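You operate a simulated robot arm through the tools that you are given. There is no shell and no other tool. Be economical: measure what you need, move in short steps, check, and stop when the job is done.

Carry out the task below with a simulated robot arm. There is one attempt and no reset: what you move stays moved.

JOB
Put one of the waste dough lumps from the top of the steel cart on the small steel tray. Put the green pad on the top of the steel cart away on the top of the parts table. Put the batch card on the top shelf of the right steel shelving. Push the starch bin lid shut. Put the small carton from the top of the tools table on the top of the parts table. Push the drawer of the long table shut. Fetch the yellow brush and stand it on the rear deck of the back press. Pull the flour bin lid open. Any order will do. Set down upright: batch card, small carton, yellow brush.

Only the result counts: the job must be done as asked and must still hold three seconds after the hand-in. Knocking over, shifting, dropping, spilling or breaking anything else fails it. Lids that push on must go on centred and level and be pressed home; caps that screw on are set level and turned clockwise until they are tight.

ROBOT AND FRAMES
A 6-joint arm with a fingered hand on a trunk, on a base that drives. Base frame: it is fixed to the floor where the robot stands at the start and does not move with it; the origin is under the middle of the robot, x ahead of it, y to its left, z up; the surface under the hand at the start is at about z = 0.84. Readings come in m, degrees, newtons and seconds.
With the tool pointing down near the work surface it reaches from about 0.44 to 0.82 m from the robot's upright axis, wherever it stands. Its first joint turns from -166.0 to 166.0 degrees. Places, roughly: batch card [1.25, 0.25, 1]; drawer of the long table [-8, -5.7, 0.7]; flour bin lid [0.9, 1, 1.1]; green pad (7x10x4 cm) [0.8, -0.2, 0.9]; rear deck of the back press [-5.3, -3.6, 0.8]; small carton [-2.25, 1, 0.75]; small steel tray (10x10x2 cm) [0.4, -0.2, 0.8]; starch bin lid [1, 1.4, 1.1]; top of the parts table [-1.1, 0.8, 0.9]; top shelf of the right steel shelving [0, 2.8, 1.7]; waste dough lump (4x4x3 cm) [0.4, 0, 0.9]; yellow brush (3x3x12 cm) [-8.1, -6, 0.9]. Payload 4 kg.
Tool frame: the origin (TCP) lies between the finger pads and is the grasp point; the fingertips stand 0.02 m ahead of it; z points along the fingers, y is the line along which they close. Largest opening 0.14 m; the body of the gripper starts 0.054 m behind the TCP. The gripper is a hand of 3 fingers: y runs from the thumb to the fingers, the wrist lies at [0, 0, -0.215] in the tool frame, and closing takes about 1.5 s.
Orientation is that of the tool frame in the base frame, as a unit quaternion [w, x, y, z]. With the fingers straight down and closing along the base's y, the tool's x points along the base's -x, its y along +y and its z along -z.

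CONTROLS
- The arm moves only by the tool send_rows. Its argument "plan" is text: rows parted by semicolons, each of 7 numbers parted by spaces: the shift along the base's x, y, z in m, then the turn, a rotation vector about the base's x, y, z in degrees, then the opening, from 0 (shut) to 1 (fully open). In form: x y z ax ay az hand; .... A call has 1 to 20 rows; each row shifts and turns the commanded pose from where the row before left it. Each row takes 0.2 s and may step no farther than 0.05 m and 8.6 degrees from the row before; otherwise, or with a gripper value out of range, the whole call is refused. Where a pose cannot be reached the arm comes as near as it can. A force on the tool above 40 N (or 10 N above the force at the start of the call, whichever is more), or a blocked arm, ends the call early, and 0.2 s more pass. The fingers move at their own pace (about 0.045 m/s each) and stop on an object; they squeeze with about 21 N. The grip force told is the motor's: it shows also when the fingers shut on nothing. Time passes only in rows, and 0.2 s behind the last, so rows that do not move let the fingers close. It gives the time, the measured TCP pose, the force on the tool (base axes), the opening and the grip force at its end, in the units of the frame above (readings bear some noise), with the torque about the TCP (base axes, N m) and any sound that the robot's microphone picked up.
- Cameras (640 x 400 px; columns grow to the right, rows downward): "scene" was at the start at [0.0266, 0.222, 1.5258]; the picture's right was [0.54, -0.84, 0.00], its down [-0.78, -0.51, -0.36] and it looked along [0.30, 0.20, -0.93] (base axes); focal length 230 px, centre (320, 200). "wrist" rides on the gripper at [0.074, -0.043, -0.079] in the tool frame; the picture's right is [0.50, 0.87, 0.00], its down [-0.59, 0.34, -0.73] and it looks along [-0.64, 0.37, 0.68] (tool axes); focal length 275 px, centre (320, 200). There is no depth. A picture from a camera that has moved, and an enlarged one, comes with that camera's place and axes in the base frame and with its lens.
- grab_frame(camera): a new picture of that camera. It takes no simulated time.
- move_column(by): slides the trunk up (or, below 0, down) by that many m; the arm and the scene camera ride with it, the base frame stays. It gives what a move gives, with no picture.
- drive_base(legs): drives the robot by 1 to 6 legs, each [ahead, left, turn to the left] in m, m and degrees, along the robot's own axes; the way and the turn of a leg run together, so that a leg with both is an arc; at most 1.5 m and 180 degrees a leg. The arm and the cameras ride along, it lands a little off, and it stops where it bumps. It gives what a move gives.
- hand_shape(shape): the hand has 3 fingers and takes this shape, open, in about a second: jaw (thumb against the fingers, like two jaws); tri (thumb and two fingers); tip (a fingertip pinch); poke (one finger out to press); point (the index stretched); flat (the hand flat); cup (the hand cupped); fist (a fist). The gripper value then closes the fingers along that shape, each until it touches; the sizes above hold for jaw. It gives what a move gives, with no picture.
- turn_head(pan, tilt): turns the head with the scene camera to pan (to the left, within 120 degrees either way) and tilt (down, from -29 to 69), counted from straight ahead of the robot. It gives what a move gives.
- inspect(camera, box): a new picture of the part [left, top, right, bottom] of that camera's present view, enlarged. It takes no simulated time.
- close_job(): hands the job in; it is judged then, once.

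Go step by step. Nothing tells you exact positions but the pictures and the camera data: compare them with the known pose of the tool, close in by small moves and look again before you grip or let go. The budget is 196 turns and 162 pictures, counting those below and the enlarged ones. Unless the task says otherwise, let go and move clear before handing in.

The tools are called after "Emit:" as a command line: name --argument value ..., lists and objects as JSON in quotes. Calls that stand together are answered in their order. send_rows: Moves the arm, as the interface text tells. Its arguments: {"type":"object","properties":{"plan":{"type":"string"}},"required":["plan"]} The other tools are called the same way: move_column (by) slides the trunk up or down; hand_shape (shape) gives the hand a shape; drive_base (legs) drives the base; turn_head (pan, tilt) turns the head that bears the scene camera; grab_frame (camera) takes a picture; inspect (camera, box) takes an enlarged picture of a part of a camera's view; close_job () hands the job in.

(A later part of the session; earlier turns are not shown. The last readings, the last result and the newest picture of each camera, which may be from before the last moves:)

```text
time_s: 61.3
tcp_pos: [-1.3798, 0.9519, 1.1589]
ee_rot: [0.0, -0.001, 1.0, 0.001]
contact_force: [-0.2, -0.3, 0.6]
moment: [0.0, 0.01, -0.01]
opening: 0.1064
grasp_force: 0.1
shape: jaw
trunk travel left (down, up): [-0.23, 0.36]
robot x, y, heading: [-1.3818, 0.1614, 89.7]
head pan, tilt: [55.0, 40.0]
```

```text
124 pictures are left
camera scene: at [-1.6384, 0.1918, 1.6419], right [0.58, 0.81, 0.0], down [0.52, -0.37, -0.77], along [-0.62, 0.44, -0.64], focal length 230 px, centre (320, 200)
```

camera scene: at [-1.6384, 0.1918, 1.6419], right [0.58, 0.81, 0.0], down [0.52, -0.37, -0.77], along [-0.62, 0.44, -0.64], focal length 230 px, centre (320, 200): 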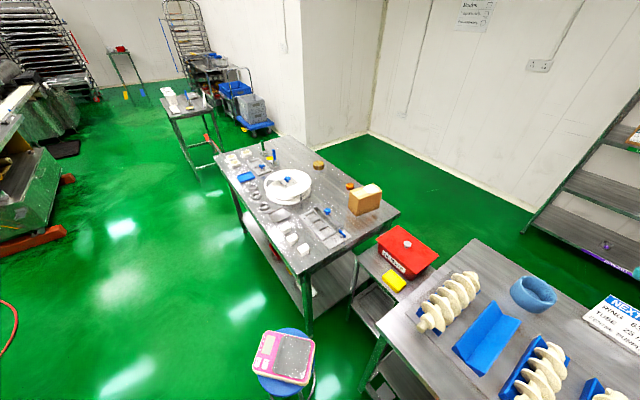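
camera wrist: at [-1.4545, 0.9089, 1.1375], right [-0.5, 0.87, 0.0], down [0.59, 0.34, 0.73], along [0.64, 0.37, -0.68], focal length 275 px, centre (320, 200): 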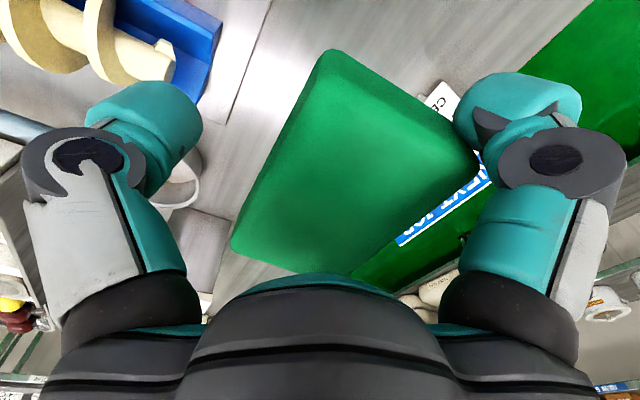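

In the wrist picture the pad seems still between the fingers after rising. I check with the scene camera.

Emit:
turn_head --pan 0 --tilt 40

Emit:
inspect --camera "scene" --box '[280, 60, 480, 200]'

Emit:
grab_frame --camera "wrist"

```text
time_s: 62.6
tcp_pos: [-1.3807, 0.9519, 1.1589]
ee_rot: [0.0, 0.0, 1.0, 0.0]
contact_force: [0.1, 0.4, 0.0]
moment: [-0.05, -0.03, -0.01]
opening: 0.1064
grasp_force: 0.0
shape: jaw
trunk travel left (down, up): [-0.23, 0.36]
robot x, y, heading: [-1.382, 0.1586, 89.7]
head pan, tilt: [0.0, 40.0]
```

```text
2.86 times, centred on (380, 130) of scene
camera zoom: at [-1.5686, 0.2275, 1.6419], right [1.0, -0.01, 0.0], down [0.0, -0.64, -0.77], along [0.01, 0.77, -0.64], focal length 659 px, centre (149, 400)
```

zoom: 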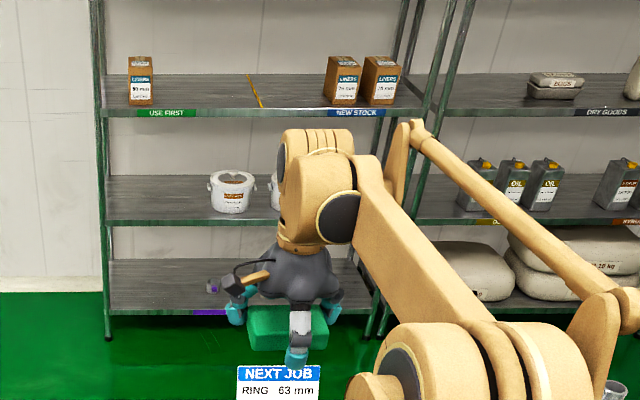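

```text
122 pictures are left
camera wrist: at [-1.4545, 0.9094, 1.2368], right [-0.5, 0.87, 0.0], down [0.59, 0.34, 0.73], along [0.64, 0.37, -0.68], focal length 275 px, centre (320, 200)
```

wrist: 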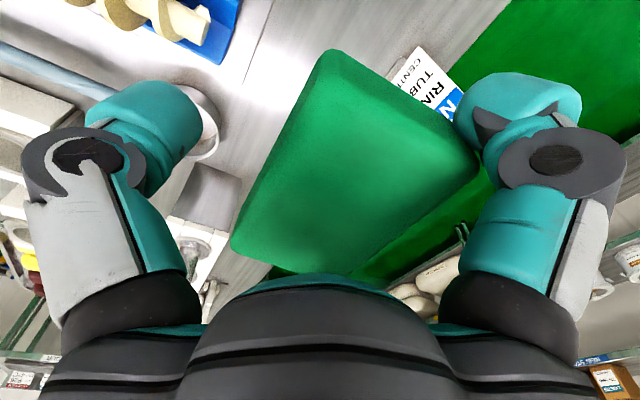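

The pad is still pinched between the two fingers. I lower it back onto the table and open fully there.

Emit:
move_column --by -0.1

Emit:
send_rows --plan "0 0 -0.04 0 0 0 0.74;0 0 -0.04 0 0 0 0.74;0 0 -0.04 0 0 0 0.74;0 0 -0.03 0 0 0 0.74;0 0 -0.015 0 0 0 0.74;0 0 -0.005 0 0 0 0.74;0 0 -0.004 0 0 0 0.74;0 0 -0.004 0 0 0 0.74;0 0 -0.004 0 0 0 0.74;0 0 -0.004 0 0 0 0.74"

Emit:
grab_frame --camera "wrist"

```text
time_s: 63.9
tcp_pos: [-1.3798, 0.9526, 1.0588]
ee_rot: [0.0, 0.001, 1.0, 0.0]
contact_force: [0.3, -0.2, -0.7]
moment: [-0.01, 0.03, 0.01]
opening: 0.1061
grasp_force: 0.1
shape: jaw
trunk travel left (down, up): [-0.13, 0.46]
robot x, y, heading: [-1.381, 0.1615, 89.7]
head pan, tilt: [0.0, 40.0]
```

```text
time_s: 66.0
tcp_pos: [-1.3791, 0.95, 0.8798]
ee_rot: [0.0, 0.001, 1.0, 0.002]
contact_force: [-0.4, -2.6, 29.6]
moment: [0.95, -0.04, -0.01]
opening: 0.0828
grasp_force: 21.1
shape: jaw
trunk travel left (down, up): [-0.13, 0.46]
robot x, y, heading: [-1.3768, 0.1562, 89.4]
head pan, tilt: [0.0, 40.0]
stopped in row 10: the force on the tool passed its limit at 45 N (the readings are from after the stop); the commanded pose is now the measured one
```

```text
121 pictures are left
camera wrist: at [-1.4543, 0.9066, 0.9583], right [-0.5, 0.87, 0.0], down [0.59, 0.33, 0.74], along [0.64, 0.37, -0.68], focal length 275 px, centre (320, 200)
```

wrist: 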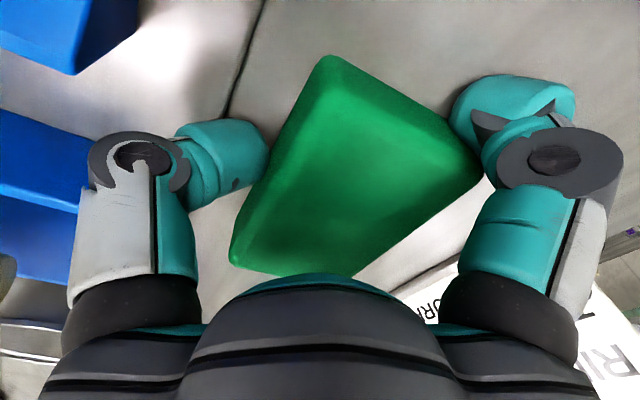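

Emit:
send_rows --plan "0 0 0.003 0 0 0 1;0 0 0 0 0 0 1;0 0 0 0 0 0 1;0 0 0 0 0 0 1;0 0 0 0 0 0 1;0 0 0 0 0 0 1"

Emit:
grab_frame --camera "wrist"

```text
time_s: 66.5
tcp_pos: [-1.3798, 0.9514, 0.8793]
ee_rot: [0.0, 0.001, 1.0, 0.002]
contact_force: [0.5, -0.9, 0.0]
moment: [0.02, -0.01, 0.01]
opening: 0.1401
grasp_force: 0.0
shape: jaw
trunk travel left (down, up): [-0.13, 0.46]
robot x, y, heading: [-1.3809, 0.1607, 89.4]
head pan, tilt: [0.0, 40.0]
stopped in row 2: the force on the tool passed its limit at 48 N (the readings are from after the stop); the commanded pose is now the measured one
```

```text
120 pictures are left
camera wrist: at [-1.4544, 0.9084, 0.9581], right [-0.5, 0.87, 0.0], down [0.59, 0.34, 0.74], along [0.64, 0.37, -0.68], focal length 275 px, centre (320, 200)
```

wrist: 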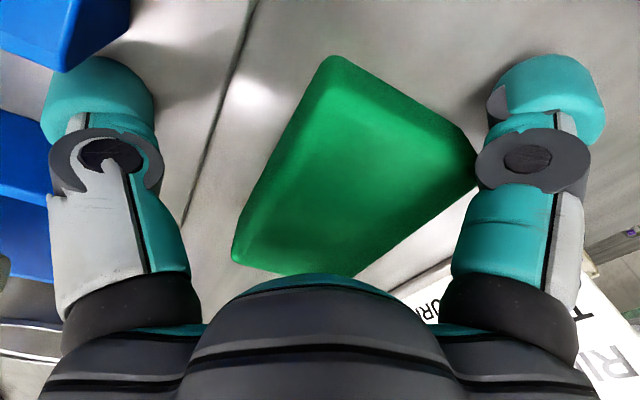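

Emit:
send_rows --plan "0 0 0.02 0 0 0 1;0 0 0.04 0 0 0 1;0 0 0.04 0 0 0 1;0 0 0.04 0 0 0 1;0 0 0.04 0 0 0 1"

Emit:
grab_frame --camera "wrist"

Emit:
inspect --camera "scene" --box '[240, 100, 480, 250]'

```text
time_s: 67.7
tcp_pos: [-1.3795, 0.9512, 1.0601]
ee_rot: [0.001, 0.001, 1.0, 0.001]
contact_force: [0.6, -0.2, -0.4]
moment: [-0.02, 0.03, 0.0]
opening: 0.1397
grasp_force: 0.0
shape: jaw
trunk travel left (down, up): [-0.13, 0.46]
robot x, y, heading: [-1.3783, 0.1576, 89.6]
head pan, tilt: [0.0, 40.0]
```

```text
119 pictures are left
camera wrist: at [-1.4541, 0.909, 1.1391], right [-0.5, 0.87, 0.0], down [0.59, 0.34, 0.74], along [0.64, 0.37, -0.68], focal length 275 px, centre (320, 200)
```

wrist: 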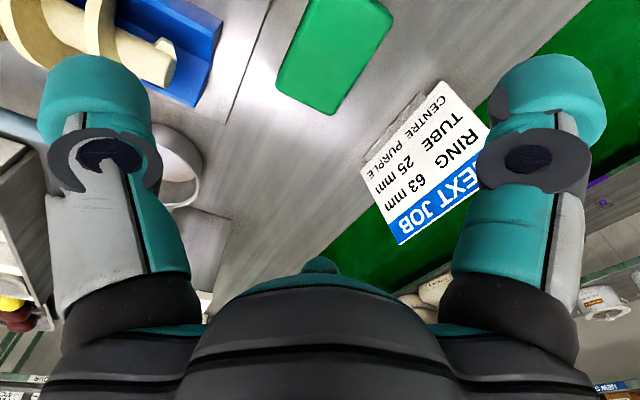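

```text
2.67 times, centred on (360, 175) of scene
camera zoom: at [-1.5685, 0.2272, 1.542], right [1.0, -0.01, 0.0], down [0.0, -0.64, -0.77], along [0.01, 0.77, -0.64], focal length 615 px, centre (213, 267)
```

zoom: 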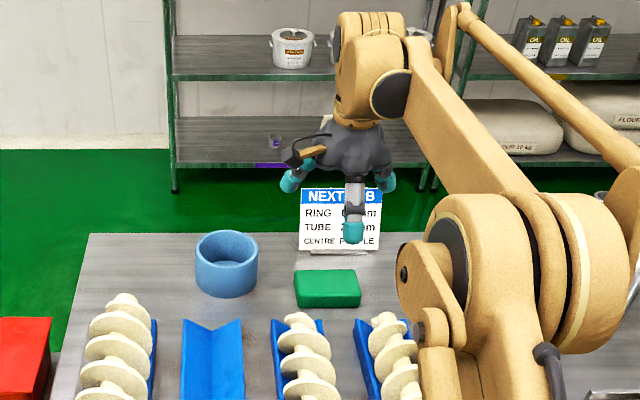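

The pad is on the parts table. Next come the flour bench jobs: I retract the arm, raise the trunk and drive round to the bench via the gap between cart and parts table.

Emit:
move_column --by 0.2

Emit:
send_rows --plan "0 -0.05 0 0 0 0 1;0 -0.05 0 0 0 0 1;0 -0.05 0 0 0 0 1;0 -0.05 0 0 0 0 1;0 -0.05 0 0 0 0 1;0 0 0 0 0 0 1"

Emit:
drive_base --legs '[[-0.26, 0, 0], [0, 0, -90], [1.33, 0, 0], [0, 0.42, 0]]'

Emit:
turn_head --pan 35 --tilt 35

Emit:
grab_frame --camera "scene"

```text
time_s: 69.9
tcp_pos: [-1.3787, 0.9531, 1.259]
ee_rot: [0.0, 0.001, 1.0, 0.001]
contact_force: [0.4, -0.6, 0.3]
moment: [0.01, 0.02, 0.0]
opening: 0.14
grasp_force: 0.1
shape: jaw
trunk travel left (down, up): [-0.33, 0.26]
robot x, y, heading: [-1.3803, 0.1557, 89.6]
head pan, tilt: [0.0, 40.0]
```

```text
time_s: 71.3
tcp_pos: [-1.3795, 0.703, 1.2589]
ee_rot: [0.0, 0.001, 1.0, 0.001]
contact_force: [-0.2, 0.5, -0.7]
moment: [-0.05, 0.01, -0.03]
opening: 0.1402
grasp_force: 0.1
shape: jaw
trunk travel left (down, up): [-0.33, 0.26]
robot x, y, heading: [-1.3763, 0.1573, 89.5]
head pan, tilt: [0.0, 40.0]
```

```text
time_s: 85.5
tcp_pos: [0.5058, 0.3153, 1.2588]
ee_rot: [0.001, 0.707, 0.707, 0.001]
contact_force: [-0.4, -0.5, 0.0]
moment: [-0.02, -0.02, 0.01]
opening: 0.1403
grasp_force: 0.0
shape: jaw
trunk travel left (down, up): [-0.33, 0.26]
robot x, y, heading: [-0.0344, 0.3103, -0.2]
head pan, tilt: [0.0, 40.0]
```

```text
time_s: 86.5
tcp_pos: [0.5062, 0.3142, 1.2577]
ee_rot: [0.0, 0.706, 0.708, 0.001]
contact_force: [0.3, -0.8, 0.7]
moment: [-0.04, 0.0, -0.02]
opening: 0.1397
grasp_force: 0.1
shape: jaw
trunk travel left (down, up): [-0.33, 0.26]
robot x, y, heading: [-0.0369, 0.3125, -0.1]
head pan, tilt: [35.0, 35.0]
```

```text
117 pictures are left
camera scene: at [0.0155, 0.5535, 1.7495], right [0.57, -0.82, 0.0], down [-0.47, -0.33, -0.82], along [0.67, 0.47, -0.57], focal length 230 px, centre (320, 200)
```

scene: 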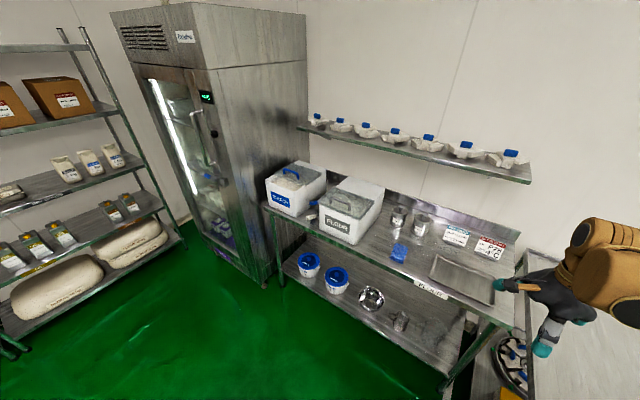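

Emit:
inspect --camera "scene" --box '[250, 150, 410, 260]'

Emit:
inspect --camera "scene" --box '[380, 200, 540, 310]'

```text
3.64 times, centred on (330, 205) of scene
camera zoom: at [0.0155, 0.5535, 1.7495], right [0.57, -0.82, 0.0], down [-0.47, -0.33, -0.82], along [0.67, 0.47, -0.57], focal length 838 px, centre (284, 182)
```

zoom: 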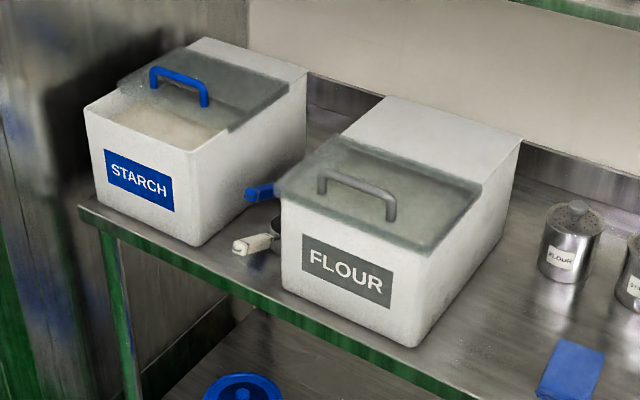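

```text
3.64 times, centred on (460, 255) of scene
camera zoom: at [0.0155, 0.5535, 1.7495], right [0.57, -0.82, 0.0], down [-0.47, -0.33, -0.82], along [0.67, 0.47, -0.57], focal length 838 px, centre (-189, 0)
```

zoom: 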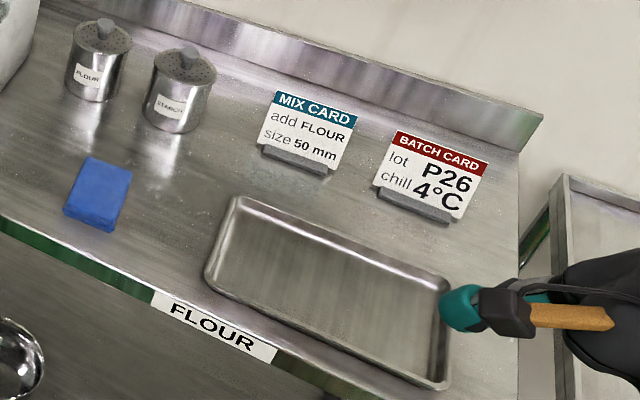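

Both bins have sliding lids with U-handles: flour lid is forward (closed), starch lid is slid back. I drive beside them and look down at the handles.

Emit:
drive_base --legs '[[0.1, 0.4, 0], [0.13, 0.4, 0]]'

Emit:
turn_head --pan 0 --tilt 45

Emit:
grab_frame --camera "scene"

Emit:
grab_frame --camera "wrist"

```text
time_s: 91.2
tcp_pos: [0.741, 1.1114, 1.2592]
ee_rot: [0.0, 0.708, 0.707, 0.001]
contact_force: [-0.1, 1.2, 0.4]
moment: [-0.02, -0.02, 0.04]
opening: 0.1397
grasp_force: 0.0
shape: jaw
trunk travel left (down, up): [-0.33, 0.26]
robot x, y, heading: [0.1971, 1.1132, -0.1]
head pan, tilt: [35.0, 35.0]
```

```text
time_s: 92.2
tcp_pos: [0.7411, 1.1111, 1.2599]
ee_rot: [0.001, 0.707, 0.707, 0.002]
contact_force: [0.3, 0.6, -0.3]
moment: [-0.02, -0.03, -0.01]
opening: 0.14
grasp_force: 0.2
shape: jaw
trunk travel left (down, up): [-0.33, 0.26]
robot x, y, heading: [0.1966, 1.1077, -0.2]
head pan, tilt: [0.0, 45.0]
```

```text
114 pictures are left
camera scene: at [0.2589, 1.3008, 1.7347], right [-0.01, -1.0, 0.0], down [-0.71, 0.0, -0.71], along [0.71, 0.0, -0.71], focal length 230 px, centre (320, 200)
```

scene: 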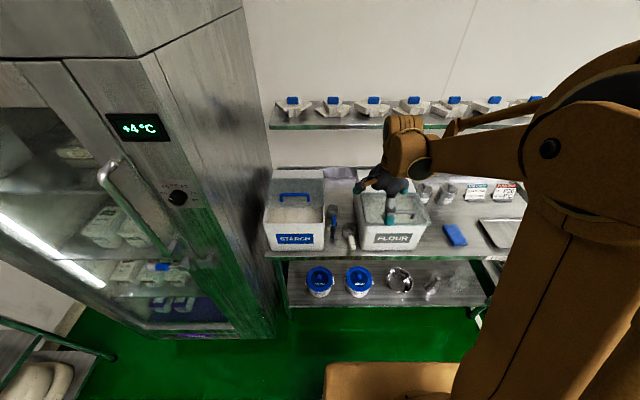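

```text
113 pictures are left
camera wrist: at [0.697, 1.1848, 1.338], right [0.87, 0.5, 0.0], down [0.34, -0.59, 0.74], along [0.37, -0.64, -0.68], focal length 275 px, centre (320, 200)
```

wrist: 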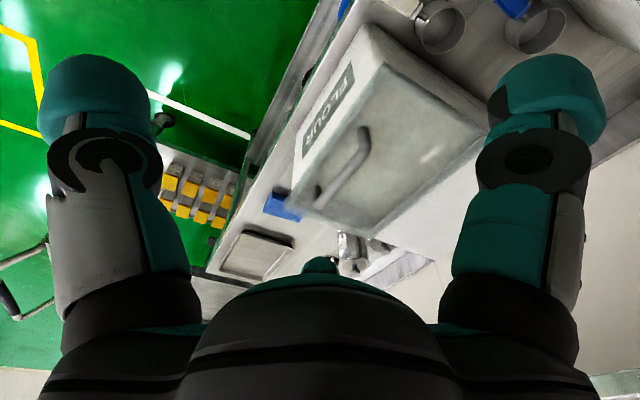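

Triangulating, lids are at z≈1.02; flour handle near (0.85,1.0), starch handle near (0.97,1.42). Moving the base closer and the hand over the flour handle for a close look.

Emit:
drive_base --legs '[[0.1, 0.08, 0]]'

Emit:
send_rows --plan "0 -0.045 0 0 0 0 1;0 -0.045 0 0 0 0 1;0 -0.045 0 0 0 0 1;0 -0.045 0 0 0 0 1;0 0 -0.04 0 0 0 1;0 0 -0.04 0 0 0 1;0 0 0 0 0 0 1"

Emit:
grab_frame --camera "wrist"

Emit:
inspect --camera "scene" --box '[240, 120, 480, 270]'

```text
time_s: 93.5
tcp_pos: [0.8435, 1.1911, 1.2578]
ee_rot: [0.001, 0.707, 0.707, 0.001]
contact_force: [0.3, 0.3, -0.7]
moment: [-0.04, 0.03, -0.03]
opening: 0.1403
grasp_force: 0.0
shape: jaw
trunk travel left (down, up): [-0.33, 0.26]
robot x, y, heading: [0.3009, 1.1873, -0.6]
head pan, tilt: [0.0, 45.0]
```

```text
time_s: 95.1
tcp_pos: [0.8415, 1.0107, 1.18]
ee_rot: [0.001, 0.708, 0.707, 0.001]
contact_force: [-0.1, 0.6, 0.1]
moment: [0.0, -0.01, 0.03]
opening: 0.1402
grasp_force: 0.1
shape: jaw
trunk travel left (down, up): [-0.33, 0.26]
robot x, y, heading: [0.2968, 1.1873, -0.5]
head pan, tilt: [0.0, 45.0]
```

```text
112 pictures are left
camera wrist: at [0.798, 1.0843, 1.2579], right [0.87, 0.5, 0.0], down [0.34, -0.59, 0.74], along [0.37, -0.64, -0.68], focal length 275 px, centre (320, 200)
```

wrist: 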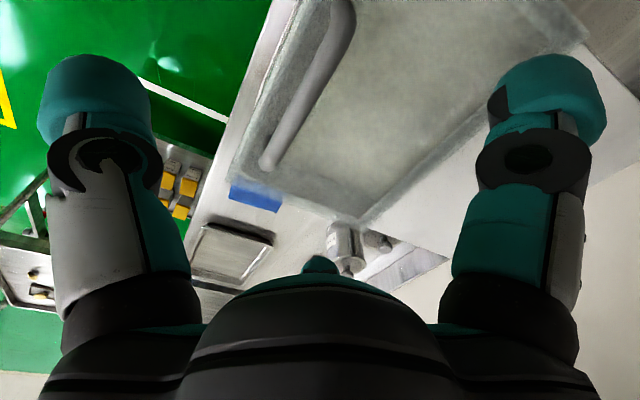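

```text
2.67 times, centred on (360, 195) of scene
camera zoom: at [0.3596, 1.3803, 1.7347], right [-0.01, -1.0, 0.0], down [-0.71, 0.0, -0.71], along [0.71, 0.0, -0.71], focal length 615 px, centre (213, 213)
```

zoom: 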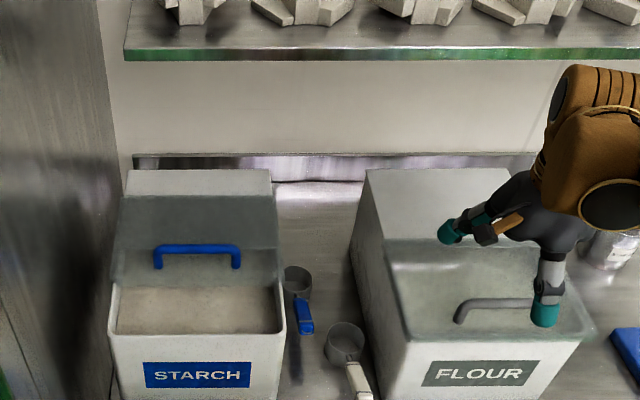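

The flour bar runs y 0.963–1.07 at x≈0.82, z≈1.11. I centre on it, lower over it and close.

Emit:
send_rows --plan "-0.021 0.006 -0.02 0 0 0 1;0 0 -0.02 0 0 0 1;0 0 -0.015 0 0 0 1;0 0 -0.01 0 0 0 1;0 0 0 0 0 0 1"

Emit:
grab_frame --camera "wrist"

Emit:
inspect --camera "scene" --box '[340, 150, 500, 260]'

```text
time_s: 96.3
tcp_pos: [0.8203, 1.0168, 1.1152]
ee_rot: [0.001, 0.708, 0.707, 0.001]
contact_force: [0.2, -1.0, 0.0]
moment: [0.02, 0.02, -0.01]
opening: 0.14
grasp_force: 0.0
shape: jaw
trunk travel left (down, up): [-0.33, 0.26]
robot x, y, heading: [0.3017, 1.1865, -0.4]
head pan, tilt: [0.0, 45.0]
```

```text
110 pictures are left
camera wrist: at [0.777, 1.0899, 1.1934], right [0.87, 0.5, 0.0], down [0.34, -0.59, 0.74], along [0.37, -0.64, -0.68], focal length 275 px, centre (320, 200)
```

wrist: 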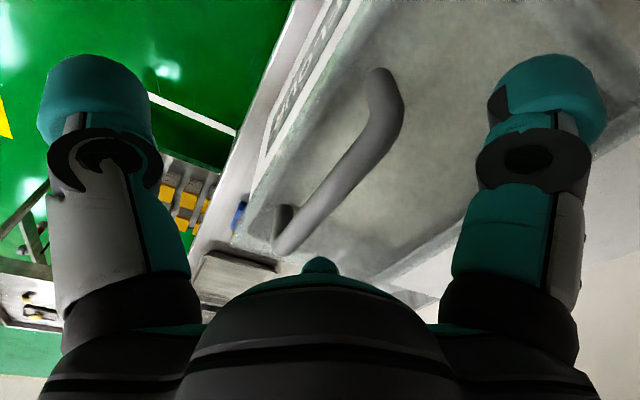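

```text
3.64 times, centred on (420, 205) of scene
camera zoom: at [0.3598, 1.3799, 1.7347], right [-0.01, -1.0, 0.0], down [-0.71, 0.0, -0.71], along [0.71, 0.0, -0.71], focal length 838 px, centre (-44, 182)
```

zoom: 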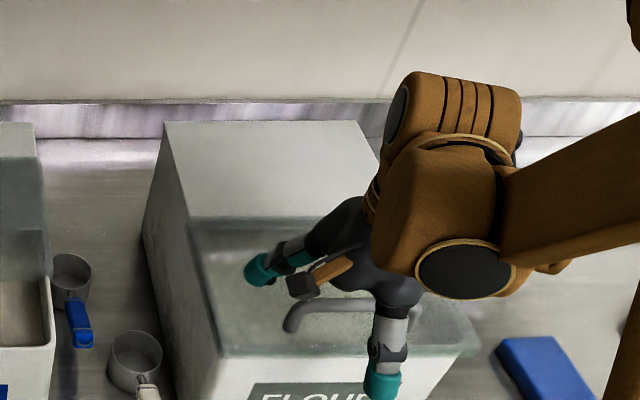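

The bar passes right through the TCP's pixel. Closing and sliding the lid back (+x).

Emit:
send_rows --plan "0 0 0 0 0 0 0;0 0 0 0 0 0 0;0 0 0 0 0 0 0;0 0 0 0 0 0 0;0 0 0 0 0 0 0;0 0 0 0 0 0 0;0 0 0 0 0 0 0;0 0 0 0 0 0 0;0 0 0 0 0 0 0"

Emit:
grab_frame --camera "wrist"

```text
time_s: 98.3
tcp_pos: [0.8226, 1.0177, 1.1155]
ee_rot: [0.001, 0.707, 0.707, 0.001]
contact_force: [13.4, 0.3, 9.4]
moment: [0.1, -0.35, 0.06]
opening: 0.0259
grasp_force: 19.8
shape: jaw
trunk travel left (down, up): [-0.33, 0.26]
robot x, y, heading: [0.2971, 1.1887, -0.5]
head pan, tilt: [0.0, 45.0]
```

```text
108 pictures are left
camera wrist: at [0.7794, 1.0906, 1.1932], right [0.87, 0.5, 0.0], down [0.34, -0.59, 0.74], along [0.37, -0.64, -0.68], focal length 275 px, centre (320, 200)
```

wrist: 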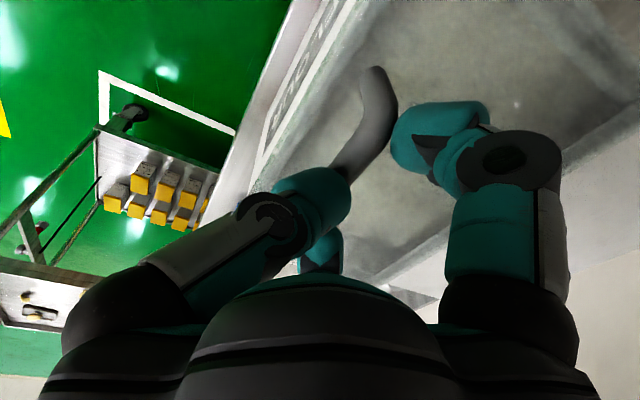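

Emit:
send_rows --plan "0.01 0 0 0 0 0 0;0.015 0 0 0 0 0 0;0.015 0 0 0 0 0 0;0.015 0 0 0 0 0 0;0.015 0 0 0 0 0 0;0.015 0 0 0 0 0 0;0 0 0 0 0 0 0"

Emit:
grab_frame --camera "wrist"

Emit:
inspect --camera "scene" --box '[240, 120, 480, 270]'

```text
time_s: 99.6
tcp_pos: [0.892, 1.0168, 1.1161]
ee_rot: [0.002, 0.708, 0.706, 0.002]
contact_force: [0.6, 1.0, 29.9]
moment: [0.01, -0.22, -0.04]
opening: 0.0215
grasp_force: 21.3
shape: jaw
trunk travel left (down, up): [-0.33, 0.26]
robot x, y, heading: [0.2952, 1.1832, -0.5]
head pan, tilt: [0.0, 45.0]
stopped in row 6: the force on the tool passed its limit at 41 N (the readings are from after the stop); the commanded pose is now the measured one
```

```text
107 pictures are left
camera wrist: at [0.8481, 1.0907, 1.1949], right [0.87, 0.5, 0.0], down [0.33, -0.59, 0.74], along [0.37, -0.64, -0.68], focal length 275 px, centre (320, 200)
```

wrist: 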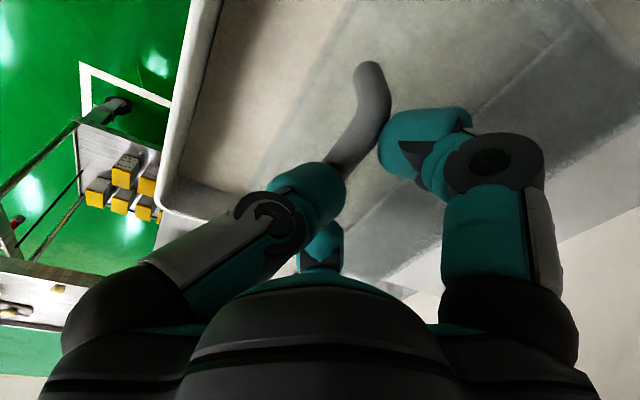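

```text
2.67 times, centred on (360, 195) of scene
camera zoom: at [0.3572, 1.3811, 1.7347], right [-0.01, -1.0, 0.0], down [-0.71, 0.0, -0.71], along [0.71, -0.01, -0.71], focal length 615 px, centre (213, 213)
```

zoom: 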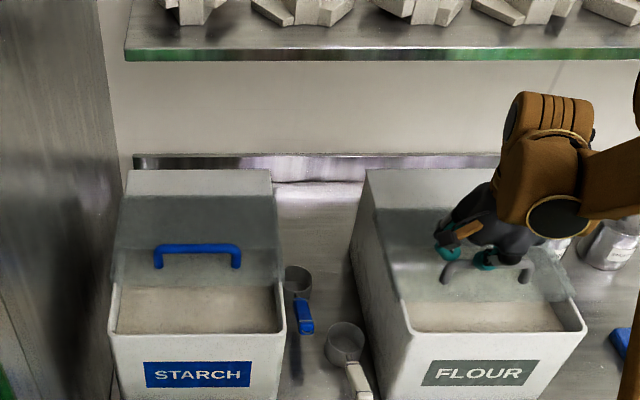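

The lid slid about 7 cm; the tool presses down on it a little. I rise slightly and continue.

Emit:
send_rows --plan "0 0 0.005 0 0 0 0;0.01 0 0.002 0 0 0 0;0.012 0 0.002 0 0 0 0;0.012 0 0.002 0 0 0 0;0.012 0 0.002 0 0 0 0;0.012 0 0.002 0 0 0 0;0 0 0 0 0 0 0"

Emit:
inspect --camera "scene" --box '[240, 120, 480, 270]'

```text
time_s: 101.2
tcp_pos: [0.9507, 1.0166, 1.129]
ee_rot: [0.001, 0.708, 0.707, 0.001]
contact_force: [-0.2, -0.6, -0.6]
moment: [0.04, 0.01, 0.03]
opening: 0.0158
grasp_force: 21.1
shape: jaw
trunk travel left (down, up): [-0.33, 0.26]
robot x, y, heading: [0.2982, 1.1877, -0.4]
head pan, tilt: [0.0, 45.0]
```

```text
2.67 times, centred on (360, 195) of scene
camera zoom: at [0.3601, 1.3798, 1.7347], right [-0.01, -1.0, 0.0], down [-0.71, 0.0, -0.71], along [0.71, 0.0, -0.71], focal length 615 px, centre (213, 213)
```

zoom: 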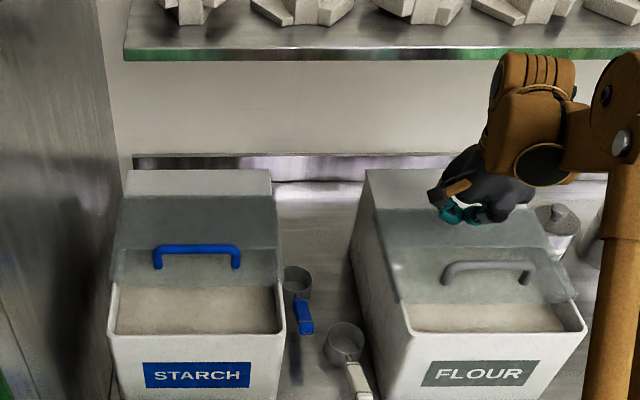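

The grip slipped over the bar with the lid about half open. I go round to the front side with closed fingers and push the bar further back.

Emit:
send_rows --plan "0 0 0.03 0 0 0 0;-0.04 0 0 0 0 0 0;-0.04 0 0 0 0 0 0;-0.04 0 0 0 0 0 0;-0.01 0 0 0 0 0 0;0 0 -0.03 0 0 0 0;0 0 -0.018 0 0 0 0;0 0 0 0 0 0 0"

Emit:
grab_frame --camera "wrist"

Emit:
inspect --camera "scene" --box '[340, 150, 500, 260]'

```text
time_s: 103.0
tcp_pos: [0.8203, 1.0163, 1.1116]
ee_rot: [0.001, 0.708, 0.706, 0.001]
contact_force: [0.3, 0.0, 0.7]
moment: [0.01, 0.0, 0.01]
opening: 0.0159
grasp_force: 20.7
shape: jaw
trunk travel left (down, up): [-0.33, 0.26]
robot x, y, heading: [0.2934, 1.1904, -0.3]
head pan, tilt: [0.0, 45.0]
```

```text
104 pictures are left
camera wrist: at [0.7776, 1.09, 1.1899], right [0.87, 0.5, 0.0], down [0.34, -0.59, 0.74], along [0.37, -0.64, -0.68], focal length 275 px, centre (320, 200)
```

wrist: 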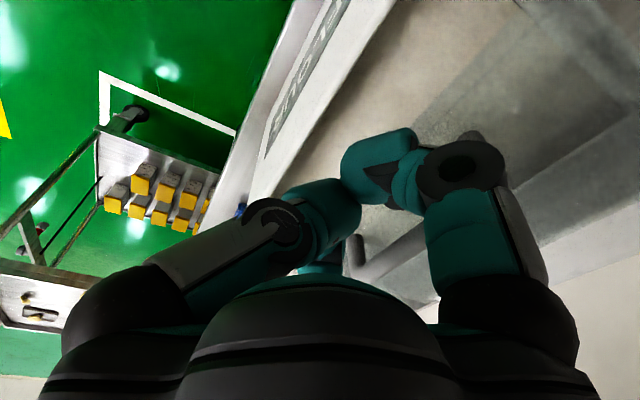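

```text
3.64 times, centred on (420, 205) of scene
camera zoom: at [0.3602, 1.3797, 1.7347], right [-0.01, -1.0, 0.0], down [-0.71, 0.0, -0.71], along [0.71, 0.0, -0.71], focal length 838 px, centre (-44, 182)
```

zoom: 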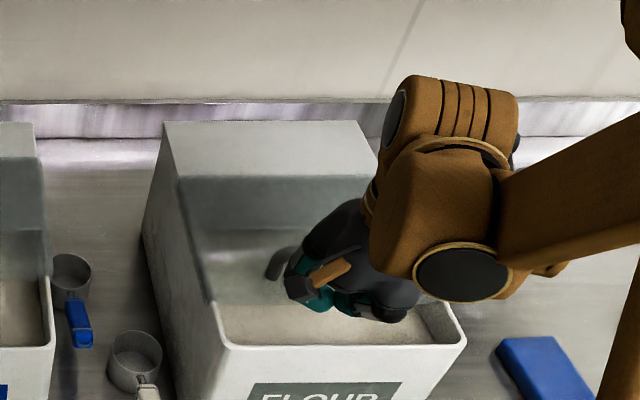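

Emit:
send_rows --plan "0.015 0 0 0 0 0 0;0.015 0 0 0 0 0 0;0.015 0 0 0 0 0 0;0.015 0 0 0 0 0 0;0.015 0 0 0 0 0 0;0.015 0 0 0 0 0 0;0.015 0 0 0 0 0 0;0.015 0 0 0 0 0 0;0.015 0 0 0 0 0 0;0 0 0 0 0 0 0"

Emit:
inspect --camera "scene" --box '[240, 120, 480, 270]'

```text
time_s: 105.2
tcp_pos: [0.9558, 1.0168, 1.112]
ee_rot: [0.001, 0.707, 0.707, 0.001]
contact_force: [-0.7, -0.2, 1.5]
moment: [-0.04, -0.02, -0.03]
opening: 0.0157
grasp_force: 21.0
shape: jaw
trunk travel left (down, up): [-0.33, 0.26]
robot x, y, heading: [0.2933, 1.1894, -0.2]
head pan, tilt: [0.0, 45.0]
```

```text
2.67 times, centred on (360, 195) of scene
camera zoom: at [0.3601, 1.3798, 1.7347], right [-0.01, -1.0, 0.0], down [-0.71, 0.0, -0.71], along [0.71, 0.0, -0.71], focal length 615 px, centre (213, 213)
```

zoom: 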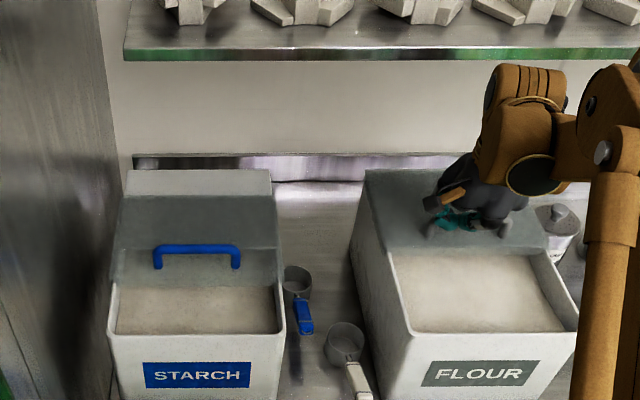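

The flour lid is nearly all the way back. I push until it stops, gently.

Emit:
send_rows --plan "0.008 0 0 0 0 0 0;0.008 0 0 0 0 0 0;0.008 0 0 0 0 0 0;0.008 0 0 0 0 0 0"

Emit:
inspect --camera "scene" --box '[240, 120, 480, 270]'

```text
time_s: 106.2
tcp_pos: [0.988, 1.0179, 1.1124]
ee_rot: [0.002, 0.708, 0.706, 0.002]
contact_force: [-1.2, -0.2, 15.1]
moment: [0.04, 0.0, 0.02]
opening: 0.0162
grasp_force: 20.9
shape: jaw
trunk travel left (down, up): [-0.33, 0.26]
robot x, y, heading: [0.2966, 1.1882, -0.7]
head pan, tilt: [0.0, 45.0]
```

```text
2.67 times, centred on (360, 195) of scene
camera zoom: at [0.3581, 1.3803, 1.7348], right [-0.01, -1.0, 0.0], down [-0.71, 0.0, -0.71], along [0.71, 0.0, -0.71], focal length 615 px, centre (213, 213)
```

zoom: 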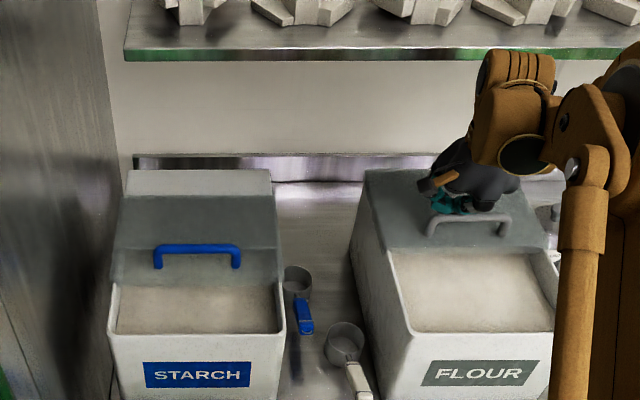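

Emit:
inspect --camera "scene" --box '[330, 160, 490, 260]'

```text
4.00 times, centred on (410, 210) of scene
camera zoom: at [0.3581, 1.3803, 1.7348], right [-0.01, -1.0, 0.0], down [-0.71, 0.0, -0.71], along [0.71, 0.0, -0.71], focal length 922 px, centre (-40, 160)
```

zoom: 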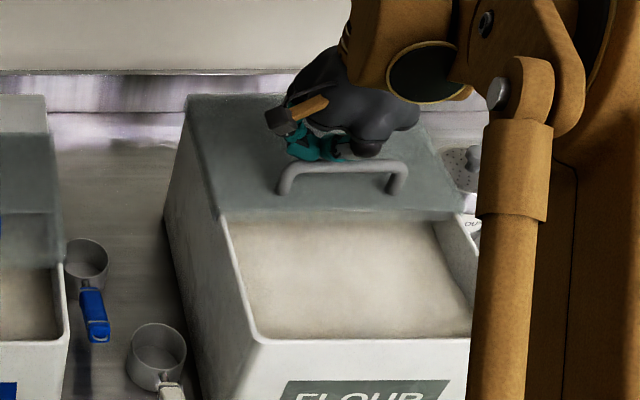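

Flour lid is open. Now up and over to behind the starch bar (x≈0.96, y≈1.40).

Emit:
send_rows --plan "0 0 0.04 0 0 0 0;0 0 0.03 0 0 0 0;-0.004 0.048 0 0 0 0 0;-0.004 0.048 0 0 0 0 0;-0.004 0.048 0 0 0 0 0;-0.004 0.048 0 0 0 0 0;-0.004 0.048 0 0 0 0 0;-0.004 0.048 0 0 0 0 0;-0.004 0.048 0 0 0 0 0;0 0.046 0 0 0 0 0;0 0 0 0 0 0 0"

Emit:
grab_frame --camera "wrist"

Emit:
inspect --camera "scene" --box '[240, 120, 480, 270]'

```text
time_s: 108.6
tcp_pos: [0.9606, 1.3974, 1.1815]
ee_rot: [0.002, 0.708, 0.707, 0.001]
contact_force: [0.5, 0.1, -0.5]
moment: [-0.01, -0.01, -0.03]
opening: 0.0153
grasp_force: 20.9
shape: jaw
trunk travel left (down, up): [-0.33, 0.26]
robot x, y, heading: [0.2969, 1.191, -0.3]
head pan, tilt: [0.0, 45.0]
```

```text
99 pictures are left
camera wrist: at [0.9166, 1.4712, 1.2606], right [0.87, 0.5, 0.0], down [0.34, -0.59, 0.73], along [0.37, -0.64, -0.68], focal length 275 px, centre (320, 200)
```

wrist: 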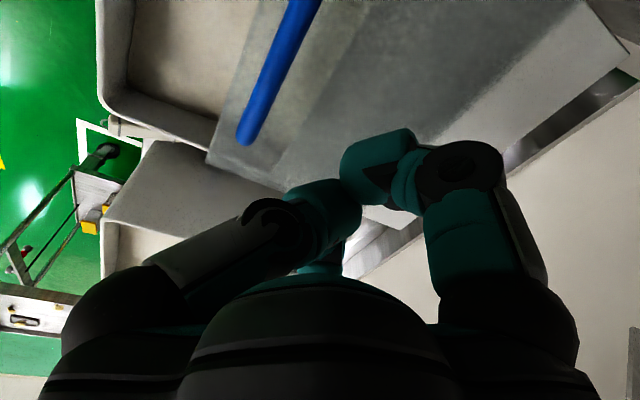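

```text
2.67 times, centred on (360, 195) of scene
camera zoom: at [0.3602, 1.3788, 1.7348], right [-0.01, -1.0, 0.0], down [-0.71, 0.01, -0.71], along [0.71, 0.0, -0.71], focal length 615 px, centre (213, 213)
```

zoom: 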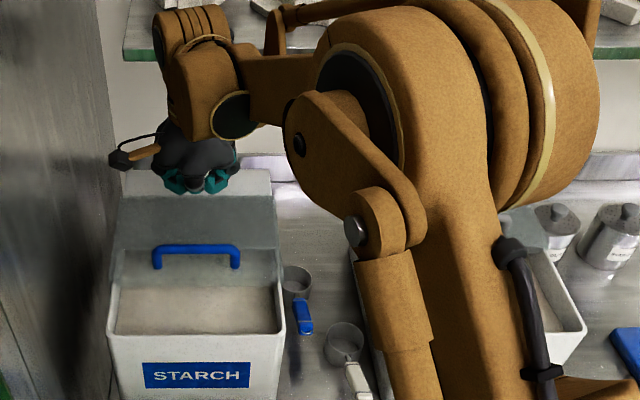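

Emit:
send_rows --plan "0.004 0.003 -0.03 0 0 0 0;0 0 -0.025 0 0 0 0;0 0 -0.012 0 0 0 0;0 0 -0.004 0 0 0 0;0 0 -0.004 0 0 0 0;-0.01 0 0 0 0 0 0;-0.01 0 0 0 0 0 0;0 0 0 0 0 0 0"

Emit:
grab_frame --camera "wrist"

```text
time_s: 110.4
tcp_pos: [0.9442, 1.4012, 1.1069]
ee_rot: [0.001, 0.708, 0.706, 0.001]
contact_force: [-0.1, 1.1, 0.2]
moment: [-0.01, 0.02, 0.0]
opening: 0.0158
grasp_force: 21.2
shape: jaw
trunk travel left (down, up): [-0.33, 0.26]
robot x, y, heading: [0.3008, 1.1839, -0.5]
head pan, tilt: [0.0, 45.0]
```

```text
97 pictures are left
camera wrist: at [0.9014, 1.4747, 1.1853], right [0.87, 0.5, 0.0], down [0.34, -0.59, 0.74], along [0.37, -0.64, -0.68], focal length 275 px, centre (320, 200)
```

wrist: 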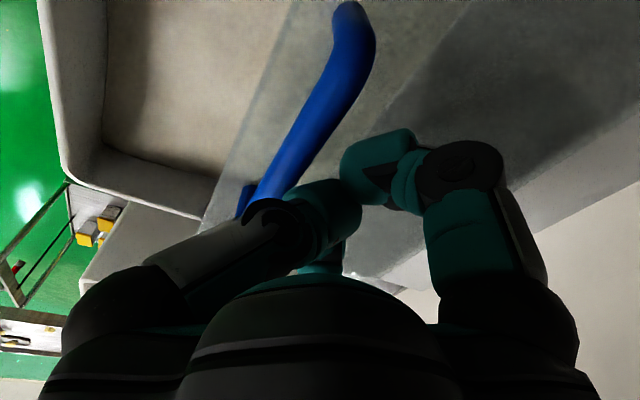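

Fingers are behind the bar. Pushing toward the front until the lid stops.

Emit:
send_rows --plan "-0.015 0 0 0 0 0 0;-0.015 0 0 0 0 0 0;-0.015 0 0 0 0 0 0;-0.015 0 0 0 0 0 0;-0.015 0 0 0 0 0 0;-0.015 0 0 0 0 0 0;-0.01 0 0 0 0 0 0;-0.01 0 0 0 0 0 0;-0.01 0 0 0 0 0 0;0 0 0 0 0 0 0"

Emit:
inspect --camera "scene" --box '[240, 120, 480, 270]'

```text
time_s: 112.4
tcp_pos: [0.8328, 1.3999, 1.1059]
ee_rot: [0.004, 0.709, 0.705, 0.003]
contact_force: [27.8, 3.5, 5.9]
moment: [0.02, -0.26, -0.01]
opening: 0.0164
grasp_force: 21.1
shape: jaw
trunk travel left (down, up): [-0.33, 0.26]
robot x, y, heading: [0.2985, 1.1889, -0.4]
head pan, tilt: [0.0, 45.0]
stopped in row 10: the force on the tool passed its limit at 42 N (the readings are from after the stop); the commanded pose is now the measured one
```

```text
2.67 times, centred on (360, 195) of scene
camera zoom: at [0.3651, 1.3806, 1.7345], right [-0.01, -1.0, 0.0], down [-0.71, 0.01, -0.71], along [0.71, -0.01, -0.71], focal length 615 px, centre (213, 213)
```

zoom: 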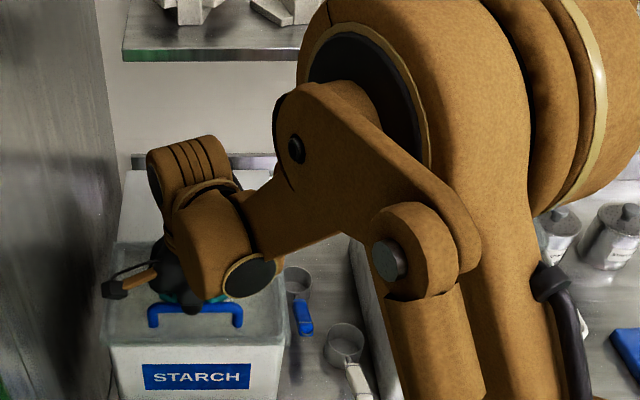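

Starch lid is shut against its stop. Up, retract, and drive right to the batch card.

Emit:
send_rows --plan "0.01 0 0.03 0 0 0 0;0 0 0.05 0 0 0 0;0 -0.03 0.03 0 0 0 0;-0.01 -0.045 0 0 0 0 0;-0.01 -0.045 0 0 0 0 0;-0.01 -0.045 0 0 0 0 0;-0.01 -0.04 0 0 0 0 1;0 0 0 0 0 0 1"

Emit:
drive_base --legs '[[0, -0.67, 0]]'

Emit:
turn_head --pan 0 --tilt 40

Emit:
grab_frame --camera "scene"

Emit:
inspect --camera "scene" --box '[320, 120, 480, 230]'

```text
time_s: 114.2
tcp_pos: [0.8004, 1.1938, 1.2156]
ee_rot: [0.003, 0.708, 0.706, 0.003]
contact_force: [-0.5, -0.9, 0.9]
moment: [0.02, 0.0, 0.01]
opening: 0.1402
grasp_force: 0.0
shape: jaw
trunk travel left (down, up): [-0.33, 0.26]
robot x, y, heading: [0.3011, 1.1902, -0.5]
head pan, tilt: [0.0, 45.0]
```

```text
time_s: 118.0
tcp_pos: [0.7949, 0.5222, 1.2158]
ee_rot: [0.003, 0.707, 0.707, 0.004]
contact_force: [-0.6, 0.6, -0.4]
moment: [0.0, -0.02, 0.01]
opening: 0.1399
grasp_force: 0.1
shape: jaw
trunk travel left (down, up): [-0.33, 0.26]
robot x, y, heading: [0.2923, 0.5122, -0.3]
head pan, tilt: [0.0, 45.0]
```

```text
time_s: 118.6
tcp_pos: [0.7943, 0.5216, 1.2151]
ee_rot: [0.003, 0.707, 0.707, 0.003]
contact_force: [-0.5, 1.0, -0.7]
moment: [-0.02, -0.01, 0.0]
opening: 0.1399
grasp_force: 0.0
shape: jaw
trunk travel left (down, up): [-0.33, 0.26]
robot x, y, heading: [0.297, 0.5155, 0.0]
head pan, tilt: [0.0, 40.0]
```

```text
95 pictures are left
camera scene: at [0.3602, 0.7072, 1.7419], right [0.0, -1.0, 0.0], down [-0.64, 0.0, -0.77], along [0.77, 0.0, -0.64], focal length 230 px, centre (320, 200)
```

scene: 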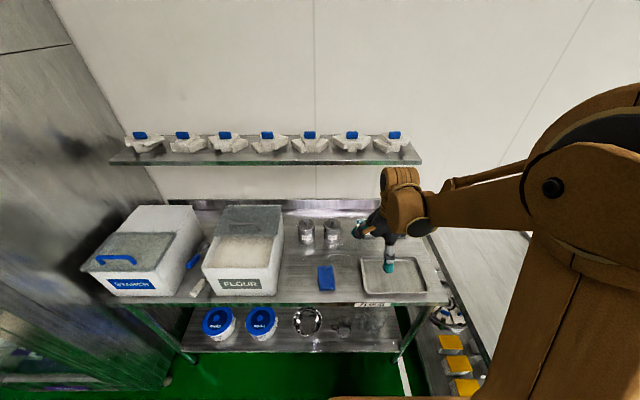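

```text
3.64 times, centred on (400, 175) of scene
camera zoom: at [0.3602, 0.7072, 1.7419], right [0.0, -1.0, 0.0], down [-0.64, 0.0, -0.77], along [0.77, 0.0, -0.64], focal length 838 px, centre (29, 291)
```

zoom: 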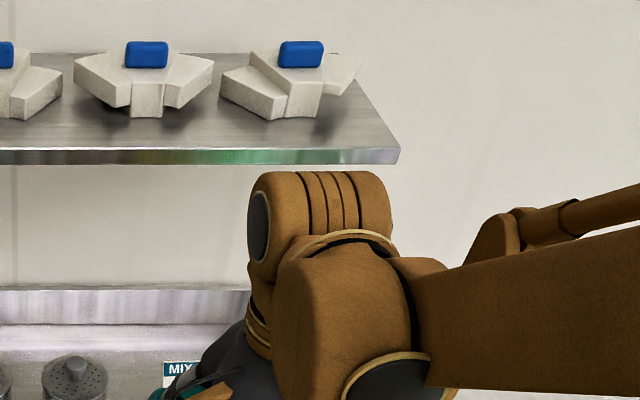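

The hand hides the cards. I move it aside to measure the batch card and the overhanging wall shelf (front edge about x=1.17, z=1.27).

Emit:
send_rows --plan "0 0.045 0 0 0 0 1;0 0.045 0 0 0 0 1;0 0.045 0 0 0 0 1;0 0.045 0 0 0 0 1;0 0.045 0 0 0 0 1;0 0.045 0 0 0 0 1;0 0 0 0 0 0 1"

Emit:
inspect --camera "scene" --box '[320, 140, 480, 250]'

Emit:
move_column --by -0.3

Emit:
turn_head --pan -20 --tilt 20

Emit:
grab_frame --camera "scene"

```text
time_s: 120.2
tcp_pos: [0.7969, 0.793, 1.216]
ee_rot: [0.004, 0.707, 0.707, 0.004]
contact_force: [0.1, 0.8, -0.5]
moment: [0.02, -0.02, -0.02]
opening: 0.1401
grasp_force: 0.0
shape: jaw
trunk travel left (down, up): [-0.33, 0.26]
robot x, y, heading: [0.291, 0.5149, -0.4]
head pan, tilt: [0.0, 40.0]
```

```text
3.64 times, centred on (400, 195) of scene
camera zoom: at [0.36, 0.706, 1.7421], right [0.0, -1.0, 0.0], down [-0.64, 0.0, -0.77], along [0.77, 0.0, -0.64], focal length 838 px, centre (29, 218)
```

zoom: 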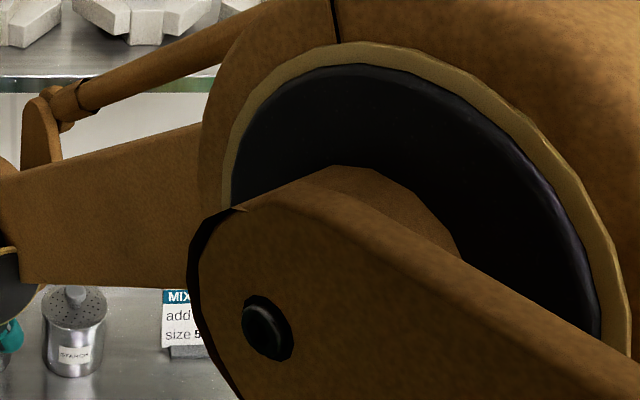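

```text
time_s: 123.2
tcp_pos: [0.7962, 0.7931, 0.9157]
ee_rot: [0.003, 0.707, 0.707, 0.002]
contact_force: [0.0, -0.2, -0.7]
moment: [0.0, 0.0, -0.02]
opening: 0.1399
grasp_force: 0.1
shape: jaw
trunk travel left (down, up): [-0.03, 0.56]
robot x, y, heading: [0.2956, 0.511, -0.1]
head pan, tilt: [0.0, 40.0]
```

```text
time_s: 124.0
tcp_pos: [0.7968, 0.7919, 0.9164]
ee_rot: [0.004, 0.707, 0.707, 0.003]
contact_force: [0.3, -0.2, -0.2]
moment: [0.01, -0.03, 0.01]
opening: 0.1399
grasp_force: 0.0
shape: jaw
trunk travel left (down, up): [-0.03, 0.56]
robot x, y, heading: [0.2947, 0.5162, -0.3]
head pan, tilt: [-20.0, 20.0]
```

```text
92 pictures are left
camera scene: at [0.3626, 0.6754, 1.4733], right [-0.34, -0.94, 0.0], down [-0.32, 0.12, -0.94], along [0.88, -0.32, -0.34], focal length 230 px, centre (320, 200)
```

scene: 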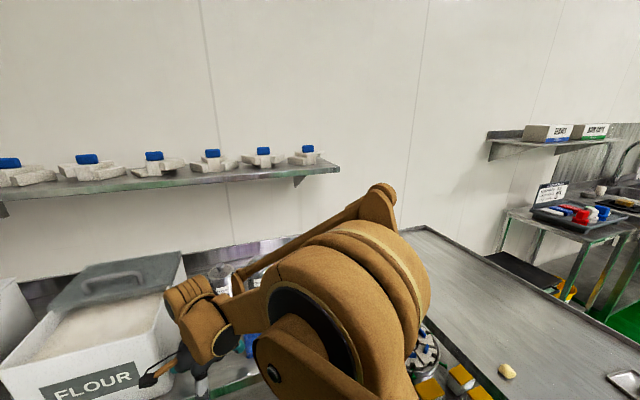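

Emit:
move_column --by 0.2

Emit:
send_rows --plan "0 -0.05 0 0 0 0 1;0 -0.05 0 0 0 0 1;0 -0.05 0 0 0 0 1;0 -0.05 0 0 0 0 1;0 -0.05 0 0 0 0 1;0 -0.05 0 0 0 0 1;0 -0.05 0 0 0 0 1;0 -0.05 0 0 0 0 1;0 -0.05 0 0 0 0 1;0 -0.05 0 0 0 0 1;0 -0.05 0 0 0 0 1;0 -0.05 0 0 0 0 1;0 -0.05 0 0 0 0 1;0 -0.05 0 0 0 0 1;0 -0.05 0 0 0 0 1;0 0 0 0 0 0 1"

Emit:
turn_head --pan -20 --tilt 40

Emit:
grab_frame --camera "scene"

```text
time_s: 126.2
tcp_pos: [0.798, 0.7928, 1.1165]
ee_rot: [0.003, 0.707, 0.707, 0.003]
contact_force: [-0.3, 0.8, 0.3]
moment: [0.03, -0.02, -0.01]
opening: 0.1399
grasp_force: 0.2
shape: jaw
trunk travel left (down, up): [-0.23, 0.36]
robot x, y, heading: [0.2976, 0.5125, -0.1]
head pan, tilt: [-20.0, 20.0]
```

```text
time_s: 129.6
tcp_pos: [0.7982, 0.0422, 1.1159]
ee_rot: [0.003, 0.707, 0.707, 0.003]
contact_force: [-0.1, 0.6, -0.2]
moment: [-0.02, -0.02, 0.04]
opening: 0.1402
grasp_force: 0.1
shape: jaw
trunk travel left (down, up): [-0.23, 0.36]
robot x, y, heading: [0.2949, 0.518, -0.1]
head pan, tilt: [-20.0, 20.0]
```

```text
time_s: 130.4
tcp_pos: [0.7982, 0.0422, 1.1168]
ee_rot: [0.002, 0.707, 0.707, 0.003]
contact_force: [-1.0, -0.4, 0.4]
moment: [0.0, 0.01, 0.01]
opening: 0.1402
grasp_force: 0.2
shape: jaw
trunk travel left (down, up): [-0.23, 0.36]
robot x, y, heading: [0.2955, 0.5179, -0.1]
head pan, tilt: [-20.0, 40.0]
```

```text
91 pictures are left
camera scene: at [0.355, 0.6776, 1.6421], right [-0.35, -0.94, 0.0], down [-0.6, 0.22, -0.77], along [0.72, -0.26, -0.64], focal length 230 px, centre (320, 200)
```

scene: 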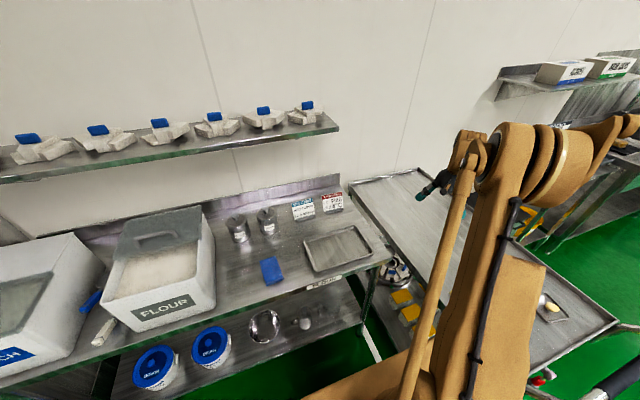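

Emit:
inspect --camera "scene" --box '[260, 170, 390, 260]'

```text
4.44 times, centred on (325, 215) of scene
camera zoom: at [0.355, 0.6776, 1.6421], right [-0.35, -0.94, 0.0], down [-0.6, 0.22, -0.77], along [0.72, -0.26, -0.64], focal length 1025 px, centre (298, 133)
```

zoom: 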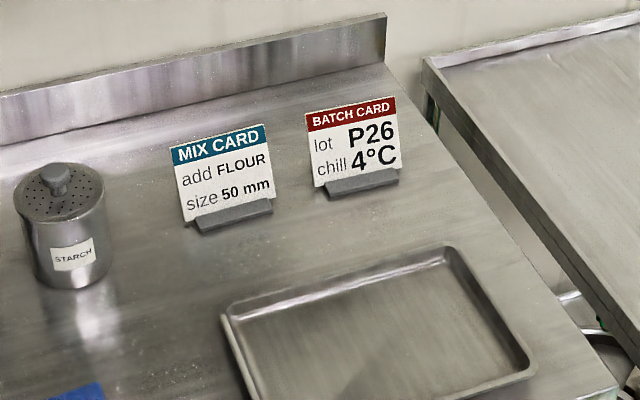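

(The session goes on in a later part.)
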